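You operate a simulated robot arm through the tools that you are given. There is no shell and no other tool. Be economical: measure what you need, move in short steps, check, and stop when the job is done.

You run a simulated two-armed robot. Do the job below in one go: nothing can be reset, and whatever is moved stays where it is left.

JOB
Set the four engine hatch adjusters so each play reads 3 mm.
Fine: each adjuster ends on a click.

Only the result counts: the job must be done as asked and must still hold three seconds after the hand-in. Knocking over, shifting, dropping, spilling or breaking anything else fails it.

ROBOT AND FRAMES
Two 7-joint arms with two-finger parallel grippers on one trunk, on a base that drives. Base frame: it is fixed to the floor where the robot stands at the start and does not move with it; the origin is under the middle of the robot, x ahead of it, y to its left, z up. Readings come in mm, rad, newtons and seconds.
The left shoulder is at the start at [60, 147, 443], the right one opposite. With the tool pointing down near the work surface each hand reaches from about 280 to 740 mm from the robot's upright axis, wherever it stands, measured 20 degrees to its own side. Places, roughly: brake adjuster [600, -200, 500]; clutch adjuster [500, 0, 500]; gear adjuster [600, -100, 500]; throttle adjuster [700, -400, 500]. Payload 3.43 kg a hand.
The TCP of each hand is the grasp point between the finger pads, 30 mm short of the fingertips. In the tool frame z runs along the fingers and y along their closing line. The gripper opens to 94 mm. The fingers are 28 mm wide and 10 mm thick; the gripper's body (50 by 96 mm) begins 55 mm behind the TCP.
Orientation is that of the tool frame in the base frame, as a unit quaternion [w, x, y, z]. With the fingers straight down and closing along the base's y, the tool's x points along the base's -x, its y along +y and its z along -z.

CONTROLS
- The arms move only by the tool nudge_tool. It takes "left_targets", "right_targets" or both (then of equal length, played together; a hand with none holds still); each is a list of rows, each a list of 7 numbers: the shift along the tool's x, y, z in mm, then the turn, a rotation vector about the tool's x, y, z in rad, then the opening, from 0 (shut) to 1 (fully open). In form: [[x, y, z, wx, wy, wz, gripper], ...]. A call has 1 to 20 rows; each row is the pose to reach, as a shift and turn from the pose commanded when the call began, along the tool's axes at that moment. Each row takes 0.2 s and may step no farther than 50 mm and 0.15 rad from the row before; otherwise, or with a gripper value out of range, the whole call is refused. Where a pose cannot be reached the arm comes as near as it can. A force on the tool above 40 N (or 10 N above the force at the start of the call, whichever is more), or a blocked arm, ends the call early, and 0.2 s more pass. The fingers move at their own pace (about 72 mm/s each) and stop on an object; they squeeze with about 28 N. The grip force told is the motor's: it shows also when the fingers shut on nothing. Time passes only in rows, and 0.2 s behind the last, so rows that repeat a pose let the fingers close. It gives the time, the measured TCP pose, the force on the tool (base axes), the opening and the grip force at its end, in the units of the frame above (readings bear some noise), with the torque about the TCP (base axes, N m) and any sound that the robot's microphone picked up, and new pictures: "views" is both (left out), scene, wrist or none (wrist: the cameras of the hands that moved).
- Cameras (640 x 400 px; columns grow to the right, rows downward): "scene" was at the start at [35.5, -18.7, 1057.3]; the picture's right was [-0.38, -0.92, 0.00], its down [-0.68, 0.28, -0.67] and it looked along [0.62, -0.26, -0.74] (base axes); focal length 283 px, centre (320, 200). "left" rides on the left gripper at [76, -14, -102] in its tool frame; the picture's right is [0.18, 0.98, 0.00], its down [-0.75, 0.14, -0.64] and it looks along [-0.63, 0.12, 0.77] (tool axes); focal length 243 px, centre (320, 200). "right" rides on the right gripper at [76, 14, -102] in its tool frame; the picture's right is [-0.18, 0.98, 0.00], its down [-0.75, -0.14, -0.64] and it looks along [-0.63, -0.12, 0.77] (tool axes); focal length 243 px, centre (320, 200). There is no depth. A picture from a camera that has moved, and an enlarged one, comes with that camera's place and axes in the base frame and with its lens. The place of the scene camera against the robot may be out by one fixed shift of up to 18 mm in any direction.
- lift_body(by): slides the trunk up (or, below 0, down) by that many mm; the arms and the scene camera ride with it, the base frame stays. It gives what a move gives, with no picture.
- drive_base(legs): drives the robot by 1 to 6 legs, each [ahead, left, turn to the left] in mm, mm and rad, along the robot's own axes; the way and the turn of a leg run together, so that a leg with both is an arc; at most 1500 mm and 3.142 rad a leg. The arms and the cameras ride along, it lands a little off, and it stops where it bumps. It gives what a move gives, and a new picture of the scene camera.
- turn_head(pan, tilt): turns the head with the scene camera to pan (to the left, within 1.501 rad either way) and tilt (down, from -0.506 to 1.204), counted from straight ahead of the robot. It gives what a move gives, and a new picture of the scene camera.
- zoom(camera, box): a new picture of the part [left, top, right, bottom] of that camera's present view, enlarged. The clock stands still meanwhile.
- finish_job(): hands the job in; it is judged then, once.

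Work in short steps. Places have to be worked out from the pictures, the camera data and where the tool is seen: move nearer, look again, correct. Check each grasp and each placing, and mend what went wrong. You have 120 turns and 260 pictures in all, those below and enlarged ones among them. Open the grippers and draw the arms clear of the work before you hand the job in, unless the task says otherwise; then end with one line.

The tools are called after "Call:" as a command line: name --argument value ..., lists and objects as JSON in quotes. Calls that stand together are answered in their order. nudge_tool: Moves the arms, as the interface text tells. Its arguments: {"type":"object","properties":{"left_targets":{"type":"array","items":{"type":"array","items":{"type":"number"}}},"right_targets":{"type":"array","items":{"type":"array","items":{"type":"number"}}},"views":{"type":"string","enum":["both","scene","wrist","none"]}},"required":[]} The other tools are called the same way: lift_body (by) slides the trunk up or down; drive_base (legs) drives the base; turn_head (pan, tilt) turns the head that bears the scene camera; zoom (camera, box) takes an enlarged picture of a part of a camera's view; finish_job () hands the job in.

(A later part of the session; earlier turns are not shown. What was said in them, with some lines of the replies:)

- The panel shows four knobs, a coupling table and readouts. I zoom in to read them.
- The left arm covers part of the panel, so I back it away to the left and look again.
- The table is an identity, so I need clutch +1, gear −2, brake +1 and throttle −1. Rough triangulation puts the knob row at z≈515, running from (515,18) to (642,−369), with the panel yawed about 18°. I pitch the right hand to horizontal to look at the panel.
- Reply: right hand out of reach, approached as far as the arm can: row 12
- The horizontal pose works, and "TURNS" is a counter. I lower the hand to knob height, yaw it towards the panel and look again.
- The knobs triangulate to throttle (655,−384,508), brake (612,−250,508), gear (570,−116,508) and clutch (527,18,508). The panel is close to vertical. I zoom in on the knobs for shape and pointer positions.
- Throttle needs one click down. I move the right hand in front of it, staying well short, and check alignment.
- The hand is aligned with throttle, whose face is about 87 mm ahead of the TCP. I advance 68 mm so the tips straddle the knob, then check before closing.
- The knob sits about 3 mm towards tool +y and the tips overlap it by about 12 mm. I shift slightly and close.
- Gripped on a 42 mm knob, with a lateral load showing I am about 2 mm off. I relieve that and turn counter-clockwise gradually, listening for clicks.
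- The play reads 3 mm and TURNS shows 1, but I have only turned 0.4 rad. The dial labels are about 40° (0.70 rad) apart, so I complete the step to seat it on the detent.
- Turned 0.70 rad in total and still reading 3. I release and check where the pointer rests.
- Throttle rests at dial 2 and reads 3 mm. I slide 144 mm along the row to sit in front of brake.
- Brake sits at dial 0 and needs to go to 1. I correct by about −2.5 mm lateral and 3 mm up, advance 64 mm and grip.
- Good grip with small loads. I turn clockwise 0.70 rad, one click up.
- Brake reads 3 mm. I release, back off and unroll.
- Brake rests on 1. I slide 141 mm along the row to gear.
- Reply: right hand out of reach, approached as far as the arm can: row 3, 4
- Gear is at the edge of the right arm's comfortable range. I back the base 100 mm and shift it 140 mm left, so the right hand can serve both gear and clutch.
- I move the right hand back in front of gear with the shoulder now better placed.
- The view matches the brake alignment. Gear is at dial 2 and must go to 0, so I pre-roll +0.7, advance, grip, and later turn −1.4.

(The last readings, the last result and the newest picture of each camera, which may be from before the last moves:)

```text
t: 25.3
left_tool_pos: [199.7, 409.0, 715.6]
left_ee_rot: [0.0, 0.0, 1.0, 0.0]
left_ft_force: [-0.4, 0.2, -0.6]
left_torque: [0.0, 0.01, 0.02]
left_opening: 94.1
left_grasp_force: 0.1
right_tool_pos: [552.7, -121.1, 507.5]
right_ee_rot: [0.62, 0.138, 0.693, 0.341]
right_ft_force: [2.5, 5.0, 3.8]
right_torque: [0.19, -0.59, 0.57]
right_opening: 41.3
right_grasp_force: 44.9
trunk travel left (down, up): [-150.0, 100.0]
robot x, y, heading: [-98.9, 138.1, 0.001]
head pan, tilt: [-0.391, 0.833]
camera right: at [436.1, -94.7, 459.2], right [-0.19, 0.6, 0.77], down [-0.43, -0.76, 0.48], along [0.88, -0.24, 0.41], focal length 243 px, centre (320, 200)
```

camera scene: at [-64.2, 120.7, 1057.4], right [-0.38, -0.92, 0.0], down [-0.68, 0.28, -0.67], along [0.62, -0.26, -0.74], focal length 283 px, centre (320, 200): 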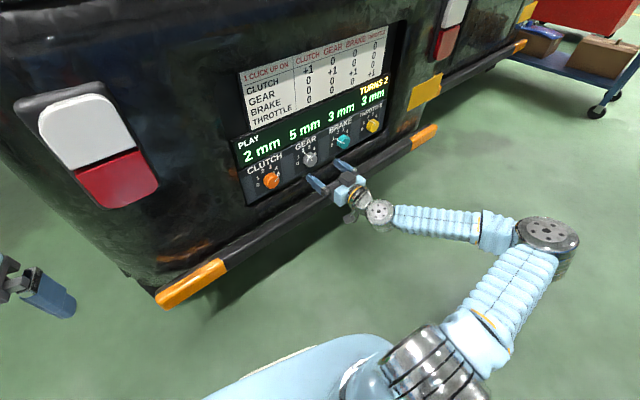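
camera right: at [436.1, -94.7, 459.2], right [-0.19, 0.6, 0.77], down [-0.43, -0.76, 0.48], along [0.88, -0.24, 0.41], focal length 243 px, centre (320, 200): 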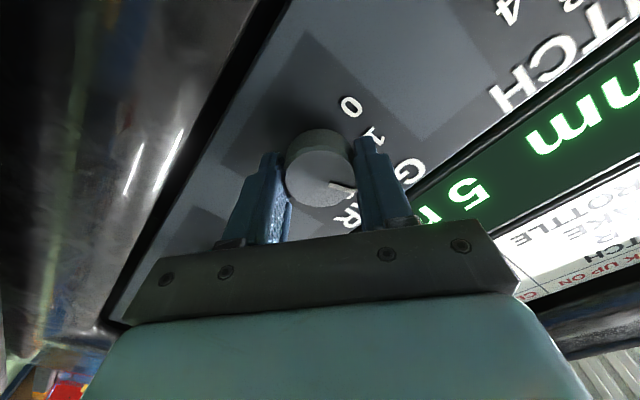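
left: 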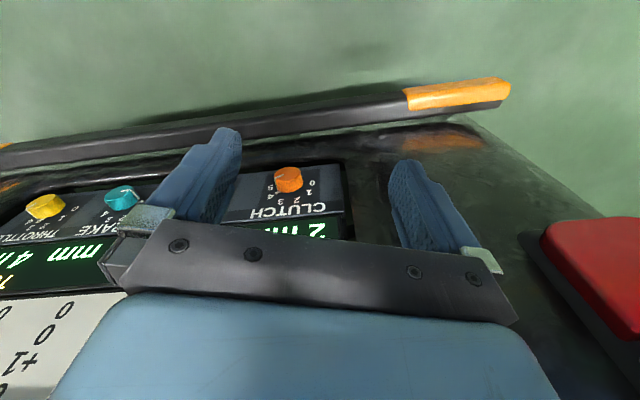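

Gripped well. I turn −1.4 rad in total, two clicks down.

Call:
nudge_tool --right_targets '[[0, 0, 0, 0, 0, -0.1, 0.3], [0, 0, 0, 0, 0, -0.2, 0.3], [0, 0, 0, 0, 0, -0.3, 0.3], [0, 0, 0, 0, 0, -0.4, 0.3], [0, 0, 0, 0, 0, -0.5, 0.3], [0, 0, 0, 0, 0, -0.6, 0.3], [0, 0, 0, 0, 0, -0.7, 0.3], [0, 0, 0, 0, 0, -0.8, 0.3], [0, 0, 0, 0, 0, -0.9, 0.3], [0, 0, 0, 0, 0, -1.0, 0.3], [0, 0, 0, 0, 0, -1.1, 0.3], [0, 0, 0, 0, 0, -1.2, 0.3], [0, 0, 0, 0, 0, -1.3, 0.3], [0, 0, 0, 0, 0, -1.4, 0.3]]'

```text
t: 28.3
left_tool_pos: [198.7, 409.9, 715.8]
left_ee_rot: [0.001, 0.0, 1.0, -0.001]
left_ft_force: [0.5, 0.3, -0.4]
left_torque: [0.01, 0.02, -0.01]
left_opening: 94.0
left_grasp_force: 0.0
right_tool_pos: [552.8, -122.5, 508.6]
right_ee_rot: [0.694, -0.341, 0.619, -0.139]
right_ft_force: [3.4, 22.2, 3.3]
right_torque: [-0.02, 0.0, 1.34]
right_opening: 41.1
right_grasp_force: 45.2
trunk travel left (down, up): [-150.0, 100.0]
robot x, y, heading: [-99.9, 141.8, -0.001]
head pan, tilt: [-0.391, 0.833]
camera scene: at [-64.3, 121.6, 1057.4], right [-0.38, -0.92, 0.0], down [-0.68, 0.28, -0.67], along [0.62, -0.26, -0.74], focal length 283 px, centre (320, 200)
camera right: at [465.6, -188.6, 440.9], right [-0.26, 0.83, -0.49], down [-0.73, 0.17, 0.67], along [0.64, 0.53, 0.56], focal length 243 px, centre (320, 200)
```

scene: 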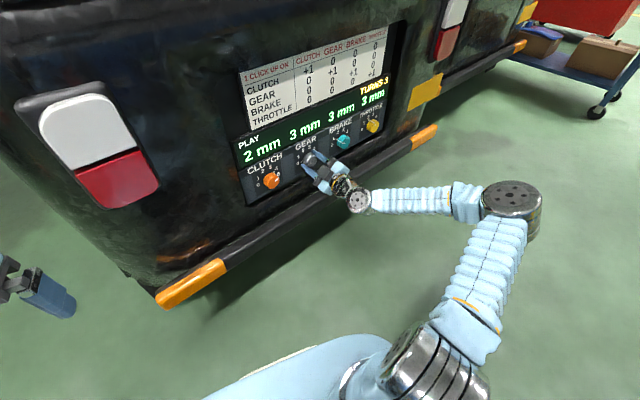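
right: 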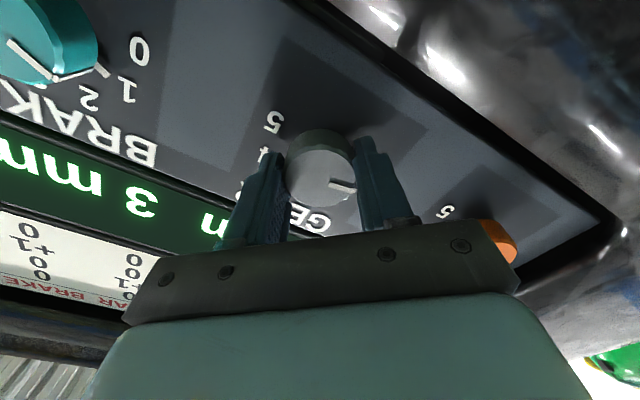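

Gear now reads 3 mm. I release, back off and unroll to verify the pointer.

Call:
nudge_tool --right_targets '[[0, 0, 0, 0, 0, 0, 0.6], [0, 0, 0, 0, 0, 0, 1], [0, 0, 0, 0, 0, 0, 1], [0, 0, -30, 0, 0, 0, 1], [0, 0, -60, 0, 0, 0.12, 1], [0, 0, -64, 0, 0, 0.26, 1], [0, 0, -64, 0, 0, 0.4, 1], [0, 0, -64, 0, 0, 0.54, 1], [0, 0, -64, 0, 0, 0.68, 1], [0, 0, -64, 0, 0, 0.7, 1]]' --views "wrist"

Call:
zoom --camera "right" --box '[240, 70, 400, 170]'

```text
t: 30.5
left_tool_pos: [199.4, 408.5, 715.2]
left_ee_rot: [0.001, 0.0, 1.0, 0.0]
left_ft_force: [-0.2, -0.9, -0.1]
left_torque: [-0.03, 0.0, -0.02]
left_opening: 94.1
left_grasp_force: 0.1
right_tool_pos: [491.0, -141.9, 507.7]
right_ee_rot: [0.699, -0.106, 0.699, 0.108]
right_ft_force: [-0.2, 0.1, 0.4]
right_torque: [0.02, 0.0, 0.01]
right_opening: 93.8
right_grasp_force: 0.0
trunk travel left (down, up): [-150.0, 100.0]
robot x, y, heading: [-102.3, 142.3, -0.001]
head pan, tilt: [-0.391, 0.833]
camera right: at [388.8, -158.6, 431.5], right [-0.29, 0.94, 0.19], down [-0.57, -0.33, 0.75], along [0.77, 0.12, 0.63], focal length 243 px, centre (320, 200)
```

right: 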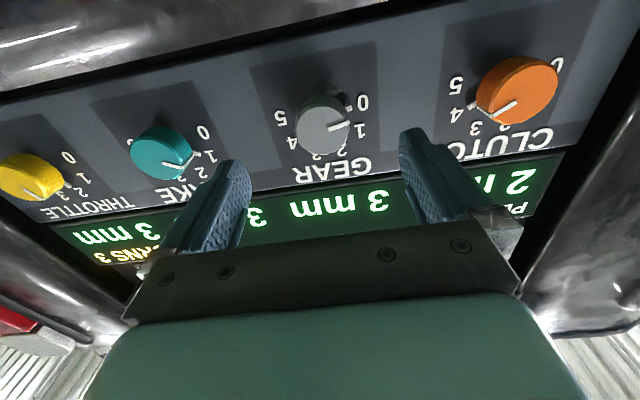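

```text
4.00 times, centred on (320, 120) of right
camera zoom: at [388.8, -158.6, 431.5], right [-0.29, 0.94, 0.19], down [-0.57, -0.33, 0.75], along [0.77, 0.12, 0.63], focal length 970 px, centre (320, 520)
```

zoom: 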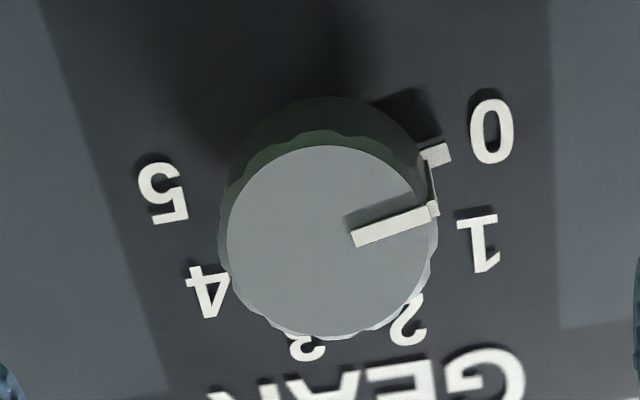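

Gear is on the 0 mark. I slide 139 mm to clutch.

Call:
nudge_tool --right_targets '[[0, 45, 0, 0, 0, 0, 1], [0, 90, 0, 0, 0, 0, 1], [0, 130, 0, 0, 0, 0, 1], [0, 139, 0, 0, 0, 0, 1]]' --views "wrist"

Call:
zoom --camera "right" --box '[240, 70, 400, 170]'

```text
t: 31.5
left_tool_pos: [199.9, 408.9, 716.7]
left_ee_rot: [0.0, -0.001, 1.0, 0.0]
left_ft_force: [0.9, 0.3, 0.0]
left_torque: [-0.03, -0.01, -0.01]
left_opening: 94.0
left_grasp_force: 0.0
right_tool_pos: [449.0, -9.8, 507.7]
right_ee_rot: [0.699, -0.107, 0.699, 0.107]
right_ft_force: [-0.3, 0.5, 0.4]
right_torque: [0.01, -0.01, -0.03]
right_opening: 94.2
right_grasp_force: 0.0
trunk travel left (down, up): [-150.0, 100.0]
robot x, y, heading: [-102.0, 139.0, 0.004]
head pan, tilt: [-0.391, 0.833]
camera right: at [346.5, -26.0, 431.2], right [-0.29, 0.94, 0.18], down [-0.57, -0.33, 0.75], along [0.77, 0.12, 0.63], focal length 243 px, centre (320, 200)
```

right: 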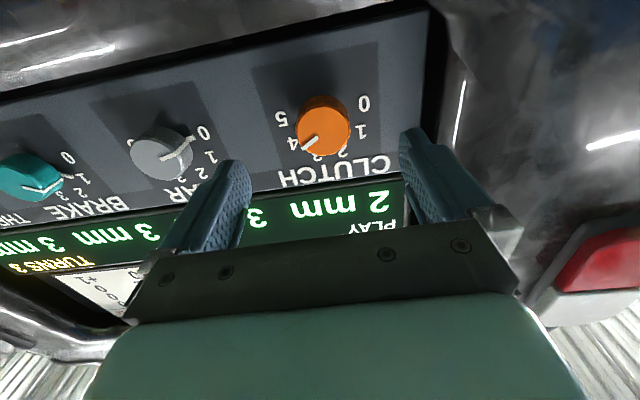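

```text
4.00 times, centred on (320, 120) of right
camera zoom: at [346.5, -26.0, 431.2], right [-0.29, 0.94, 0.18], down [-0.57, -0.33, 0.75], along [0.77, 0.12, 0.63], focal length 970 px, centre (320, 520)
```

zoom: 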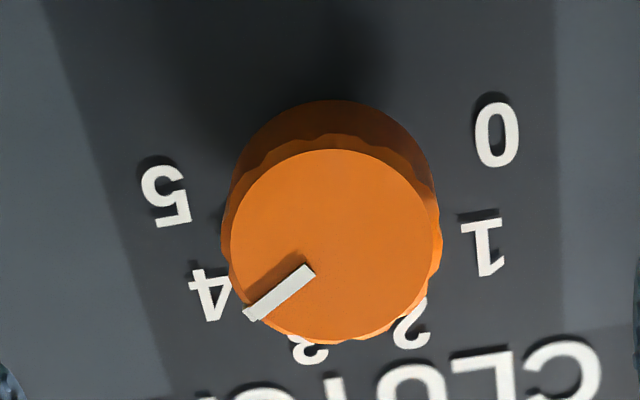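

Aligned, with clutch at 4 and due to go to 5. I advance 65 mm and grip.

Call:
nudge_tool --right_targets '[[0, 0, 30, 0, 0, 0, 0.9], [0, 0, 55, 0, 0, 0, 0.9], [0, 0, 65, 0, 0, 0, 0.9], [0, 0, 65, 0, 0, 0, 0.6], [0, 0, 65, 0, 0, 0, 0.3], [0, 0, 65, 0, 0, 0, 0.3], [0, 0, 65, 0, 0, 0, 0.3]]' --views "wrist"

```text
t: 33.1
left_tool_pos: [199.6, 409.1, 715.6]
left_ee_rot: [0.0, 0.0, 1.0, 0.0]
left_ft_force: [-0.1, 0.6, 0.5]
left_torque: [0.02, -0.01, -0.04]
left_opening: 94.0
left_grasp_force: 0.0
right_tool_pos: [512.4, 12.3, 507.8]
right_ee_rot: [0.699, -0.109, 0.699, 0.109]
right_ft_force: [-2.1, 16.1, -1.9]
right_torque: [-0.05, 0.17, 1.19]
right_opening: 41.7
right_grasp_force: 45.3
trunk travel left (down, up): [-150.0, 100.0]
robot x, y, heading: [-100.9, 138.1, 0.001]
head pan, tilt: [-0.391, 0.833]
camera right: at [409.2, -4.9, 432.1], right [-0.3, 0.94, 0.18], down [-0.57, -0.33, 0.75], along [0.77, 0.12, 0.63], focal length 243 px, centre (320, 200)
```

right: 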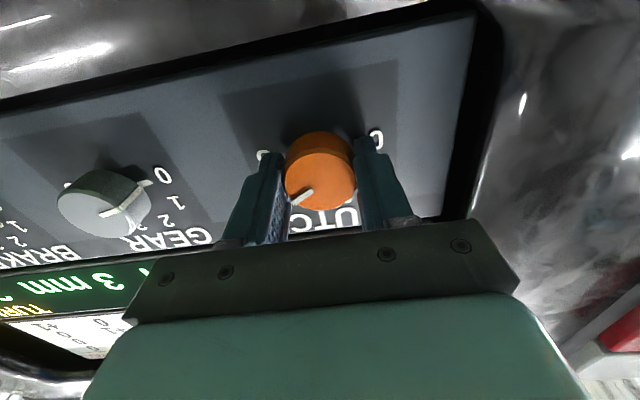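

Gripped, with the hand pulled about 2 mm towards +y, so I relieve that and turn +0.70 rad.

Call:
nudge_tool --right_targets '[[0, 2, 0, 0, 0, 0, 0.3], [0, 2, 0, 0, 0, 0.1, 0.3], [0, 2, 0, 0, 0, 0.2, 0.3], [0, 2, 0, 0, 0, 0.3, 0.3], [0, 2, 0, 0, 0, 0.4, 0.3], [0, 2, 0, 0, 0, 0.5, 0.3], [0, 2, 0, 0, 0, 0.6, 0.3], [0, 2, 0, 0, 0, 0.7, 0.3]]'

```text
t: 34.9
left_tool_pos: [200.7, 409.5, 714.9]
left_ee_rot: [0.0, 0.001, 1.0, -0.001]
left_ft_force: [-0.3, -0.7, 0.1]
left_torque: [-0.03, 0.01, -0.01]
left_opening: 93.7
left_grasp_force: 0.1
right_tool_pos: [510.9, 12.2, 508.2]
right_ee_rot: [0.62, 0.139, 0.693, 0.342]
right_ft_force: [16.0, 16.3, 8.4]
right_torque: [-0.09, 0.22, 0.93]
right_opening: 41.5
right_grasp_force: 45.4
trunk travel left (down, up): [-150.0, 100.0]
robot x, y, heading: [-97.6, 140.8, 0.004]
head pan, tilt: [-0.391, 0.833]
camera scene: at [-64.0, 121.4, 1057.4], right [-0.38, -0.92, 0.0], down [-0.68, 0.28, -0.67], along [0.62, -0.26, -0.74], focal length 283 px, centre (320, 200)
camera right: at [395.1, 39.5, 459.1], right [-0.19, 0.6, 0.77], down [-0.43, -0.76, 0.48], along [0.88, -0.24, 0.41], focal length 243 px, centre (320, 200)
```

scene: 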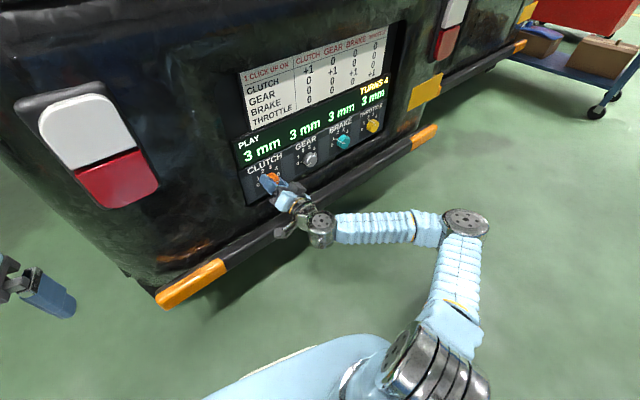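
right: 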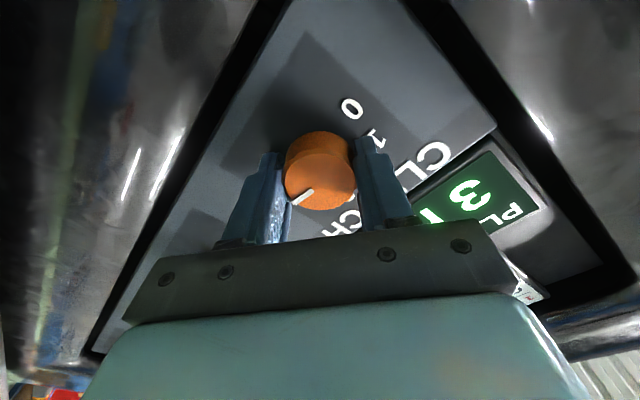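

All four read 3 mm. I release and back well off, then check the pointers.

Call:
nudge_tool --right_targets '[[0, 0, 0, 0, 0, 0, 0.6], [0, 0, 0, 0, 0, 0, 1], [0, 0, 0, 0, 0, 0, 1], [0, 0, -30, 0, 0, 0, 1], [0, 0, -60, 0, 0, -0.12, 1], [0, 0, -64, 0, 0, -0.26, 1], [0, 0, -64, 0, 0, -0.4, 1], [0, 0, -64, 0, 0, -0.54, 1], [0, 0, -64, 0, 0, -0.68, 1], [0, 0, -64, 0, 0, -0.7, 1]]' --views "wrist"

Call:
zoom --camera "right" --box '[240, 70, 400, 170]'

Call:
zoom --camera "right" --box '[0, 90, 240, 240]'

```text
t: 37.1
left_tool_pos: [198.4, 408.1, 716.1]
left_ee_rot: [0.0, 0.001, 1.0, 0.0]
left_ft_force: [0.2, -0.3, -0.7]
left_torque: [0.04, 0.0, 0.02]
left_opening: 93.8
left_grasp_force: 0.1
right_tool_pos: [450.3, -7.3, 506.5]
right_ee_rot: [0.699, -0.108, 0.698, 0.107]
right_ft_force: [-0.9, 0.5, -1.2]
right_torque: [-0.01, 0.01, 0.02]
right_opening: 93.9
right_grasp_force: 0.1
trunk travel left (down, up): [-150.0, 100.0]
robot x, y, heading: [-99.1, 139.1, 0.002]
head pan, tilt: [-0.391, 0.833]
camera right: at [347.5, -24.2, 431.4], right [-0.29, 0.94, 0.18], down [-0.57, -0.33, 0.75], along [0.77, 0.12, 0.63], focal length 243 px, centre (320, 200)
```

right: 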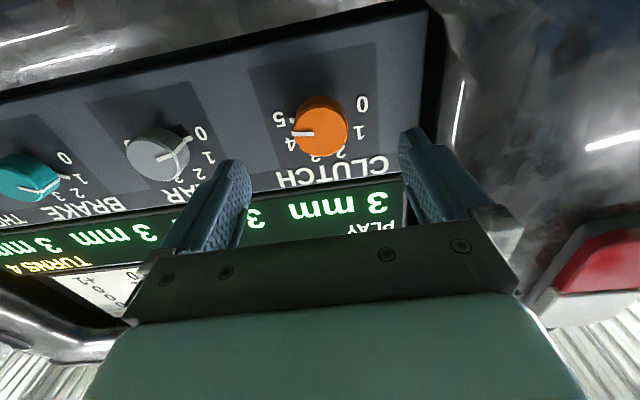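

```text
4.00 times, centred on (320, 120) of right
camera zoom: at [347.5, -24.2, 431.4], right [-0.29, 0.94, 0.18], down [-0.57, -0.33, 0.75], along [0.77, 0.12, 0.63], focal length 970 px, centre (320, 520)
```

zoom: 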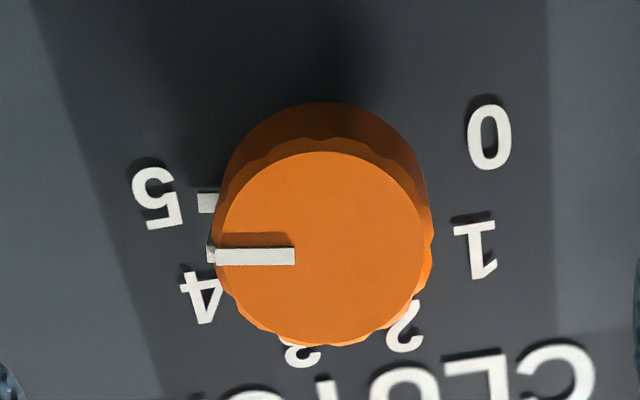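

```text
2.67 times, centred on (120, 165) of right
camera zoom: at [347.5, -24.2, 431.4], right [-0.29, 0.94, 0.18], down [-0.57, -0.33, 0.75], along [0.77, 0.12, 0.63], focal length 647 px, centre (853, 293)
```

zoom: 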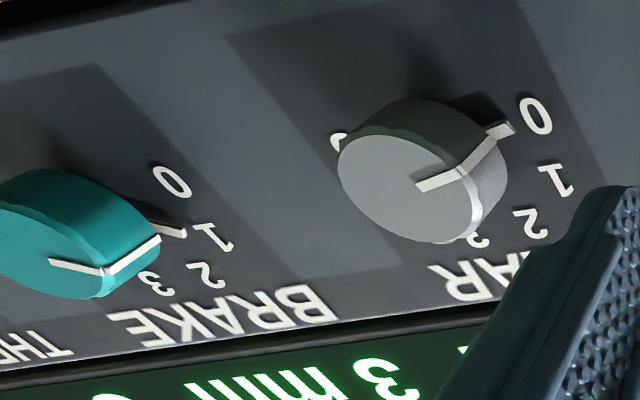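

Clutch (+100°), brake (−61°) and gear (−100°) all sit on their marks, while throttle measured −17° against a nominal −20°. I slide the hand back along the row, kept clear, for a closer look at throttle.

Call:
nudge_tool --right_targets '[[0, -45, -10, 0, 0, 0, 1], [0, -90, -15, 0, 0, 0, 1], [0, -138, -15, 0, 0, 0, 1], [0, -186, -15, 0, 0, 0, 1], [0, -234, -15, 0, 0, 0, 1], [0, -282, -15, 0, 0, 0, 1], [0, -330, -15, 0, 0, 0, 1], [0, -378, -15, 0, 0, 0, 1], [0, -416, -15, 0, 0, 0, 1]]'

Call:
zoom --camera "right" --box '[240, 60, 400, 160]'

```text
t: 39.1
left_tool_pos: [199.1, 408.8, 715.6]
left_ee_rot: [0.0, 0.0, 1.0, 0.0]
left_ft_force: [-0.2, 0.2, 0.4]
left_torque: [-0.01, 0.01, 0.03]
left_opening: 94.2
left_grasp_force: 0.1
right_tool_pos: [560.0, -409.0, 507.9]
right_ee_rot: [0.7, -0.107, 0.698, 0.108]
right_ft_force: [0.4, 0.2, -0.5]
right_torque: [0.07, 0.03, -0.01]
right_opening: 94.0
right_grasp_force: 0.1
trunk travel left (down, up): [-150.0, 100.0]
robot x, y, heading: [-97.6, 139.3, -0.0]
head pan, tilt: [-0.391, 0.833]
camera scene: at [-64.3, 120.6, 1057.3], right [-0.38, -0.92, 0.0], down [-0.68, 0.28, -0.67], along [0.62, -0.26, -0.74], focal length 283 px, centre (320, 200)
camera right: at [458.1, -426.2, 431.3], right [-0.29, 0.94, 0.18], down [-0.57, -0.33, 0.75], along [0.77, 0.12, 0.63], focal length 243 px, centre (320, 200)
```

scene: 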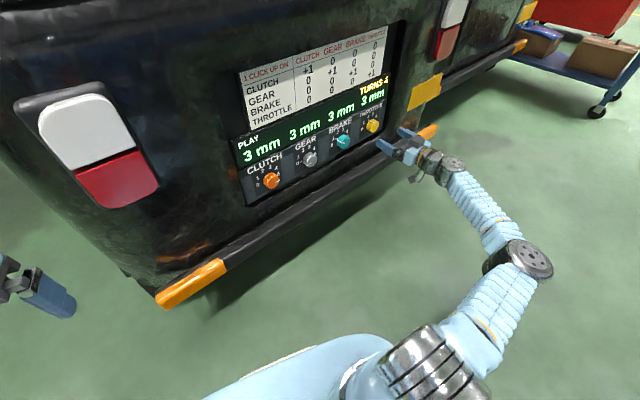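
right: 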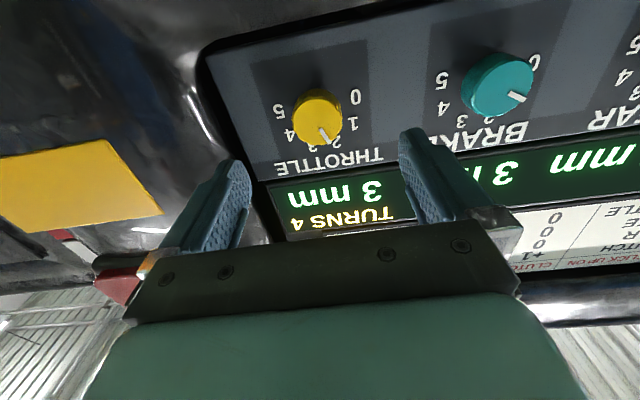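

```text
4.00 times, centred on (320, 110) of right
camera zoom: at [458.1, -426.2, 431.3], right [-0.29, 0.94, 0.18], down [-0.57, -0.33, 0.75], along [0.77, 0.12, 0.63], focal length 970 px, centre (320, 560)
```

zoom: 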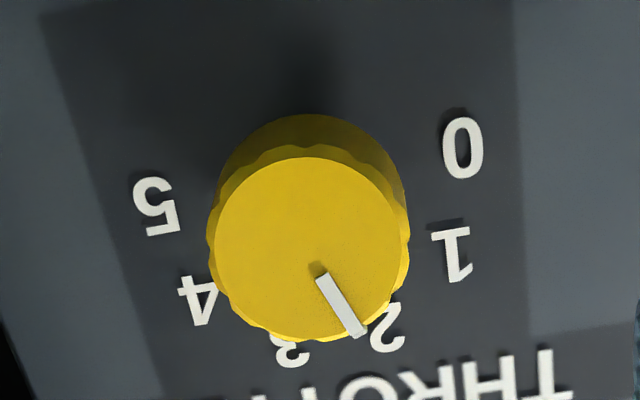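

The throttle pointer matches the geometry gear showed at its 2 click, so it is seated. All plays read 3 mm, and I draw the arm back.

Call:
nudge_tool --right_targets '[[0, 0, -45, 0, 0, 0, 1], [0, 0, -90, 0, 0, 0, 1], [0, 0, -135, 0, 0, 0, 1], [0, 0, -135, 0, 0, 0, 1]]' --views "scene"

Call:
zoom --camera "scene" --box '[220, 70, 412, 190]'

```text
t: 40.1
left_tool_pos: [198.5, 407.9, 715.4]
left_ee_rot: [-0.001, 0.001, 1.0, 0.0]
left_ft_force: [0.2, -0.2, 1.9]
left_torque: [0.01, 0.01, 0.03]
left_opening: 94.2
left_grasp_force: 0.1
right_tool_pos: [431.8, -450.2, 505.7]
right_ee_rot: [0.7, -0.107, 0.698, 0.107]
right_ft_force: [0.4, 1.3, -0.5]
right_torque: [0.02, -0.01, 0.0]
right_opening: 94.0
right_grasp_force: 0.0
trunk travel left (down, up): [-150.0, 100.0]
robot x, y, heading: [-101.7, 138.7, -0.002]
head pan, tilt: [-0.391, 0.833]
camera scene: at [-64.2, 120.5, 1057.4], right [-0.38, -0.92, 0.0], down [-0.68, 0.28, -0.67], along [0.62, -0.26, -0.74], focal length 283 px, centre (320, 200)
```

scene: 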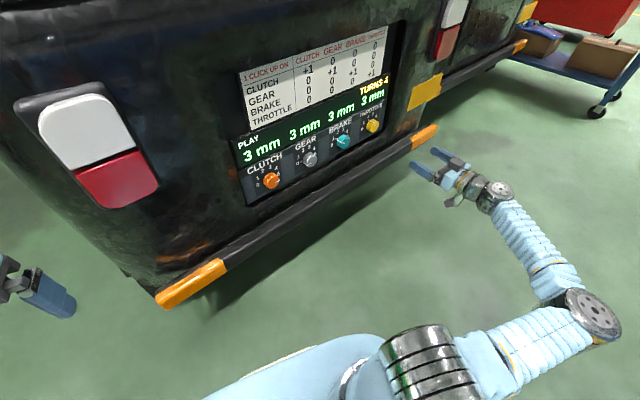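

```text
3.33 times, centred on (316, 130) of scene
camera zoom: at [-64.2, 120.5, 1057.4], right [-0.38, -0.92, 0.0], down [-0.68, 0.28, -0.67], along [0.62, -0.26, -0.74], focal length 942 px, centre (333, 433)
```

zoom: 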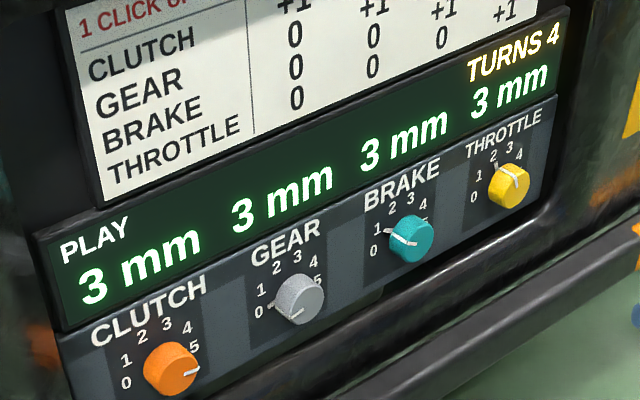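

All four plays read 3 mm, the knobs sit on their marks and both arms are clear, so I hand in.

Call:
finish_job

```text
The job is handed in.
```

All four adjusters (clutch, gear, brake and throttle) read 3 mm and sit on their click marks. The microphone reported no click sounds, so I judged seating from the pointer positions; both grippers are open and clear of the hatch.
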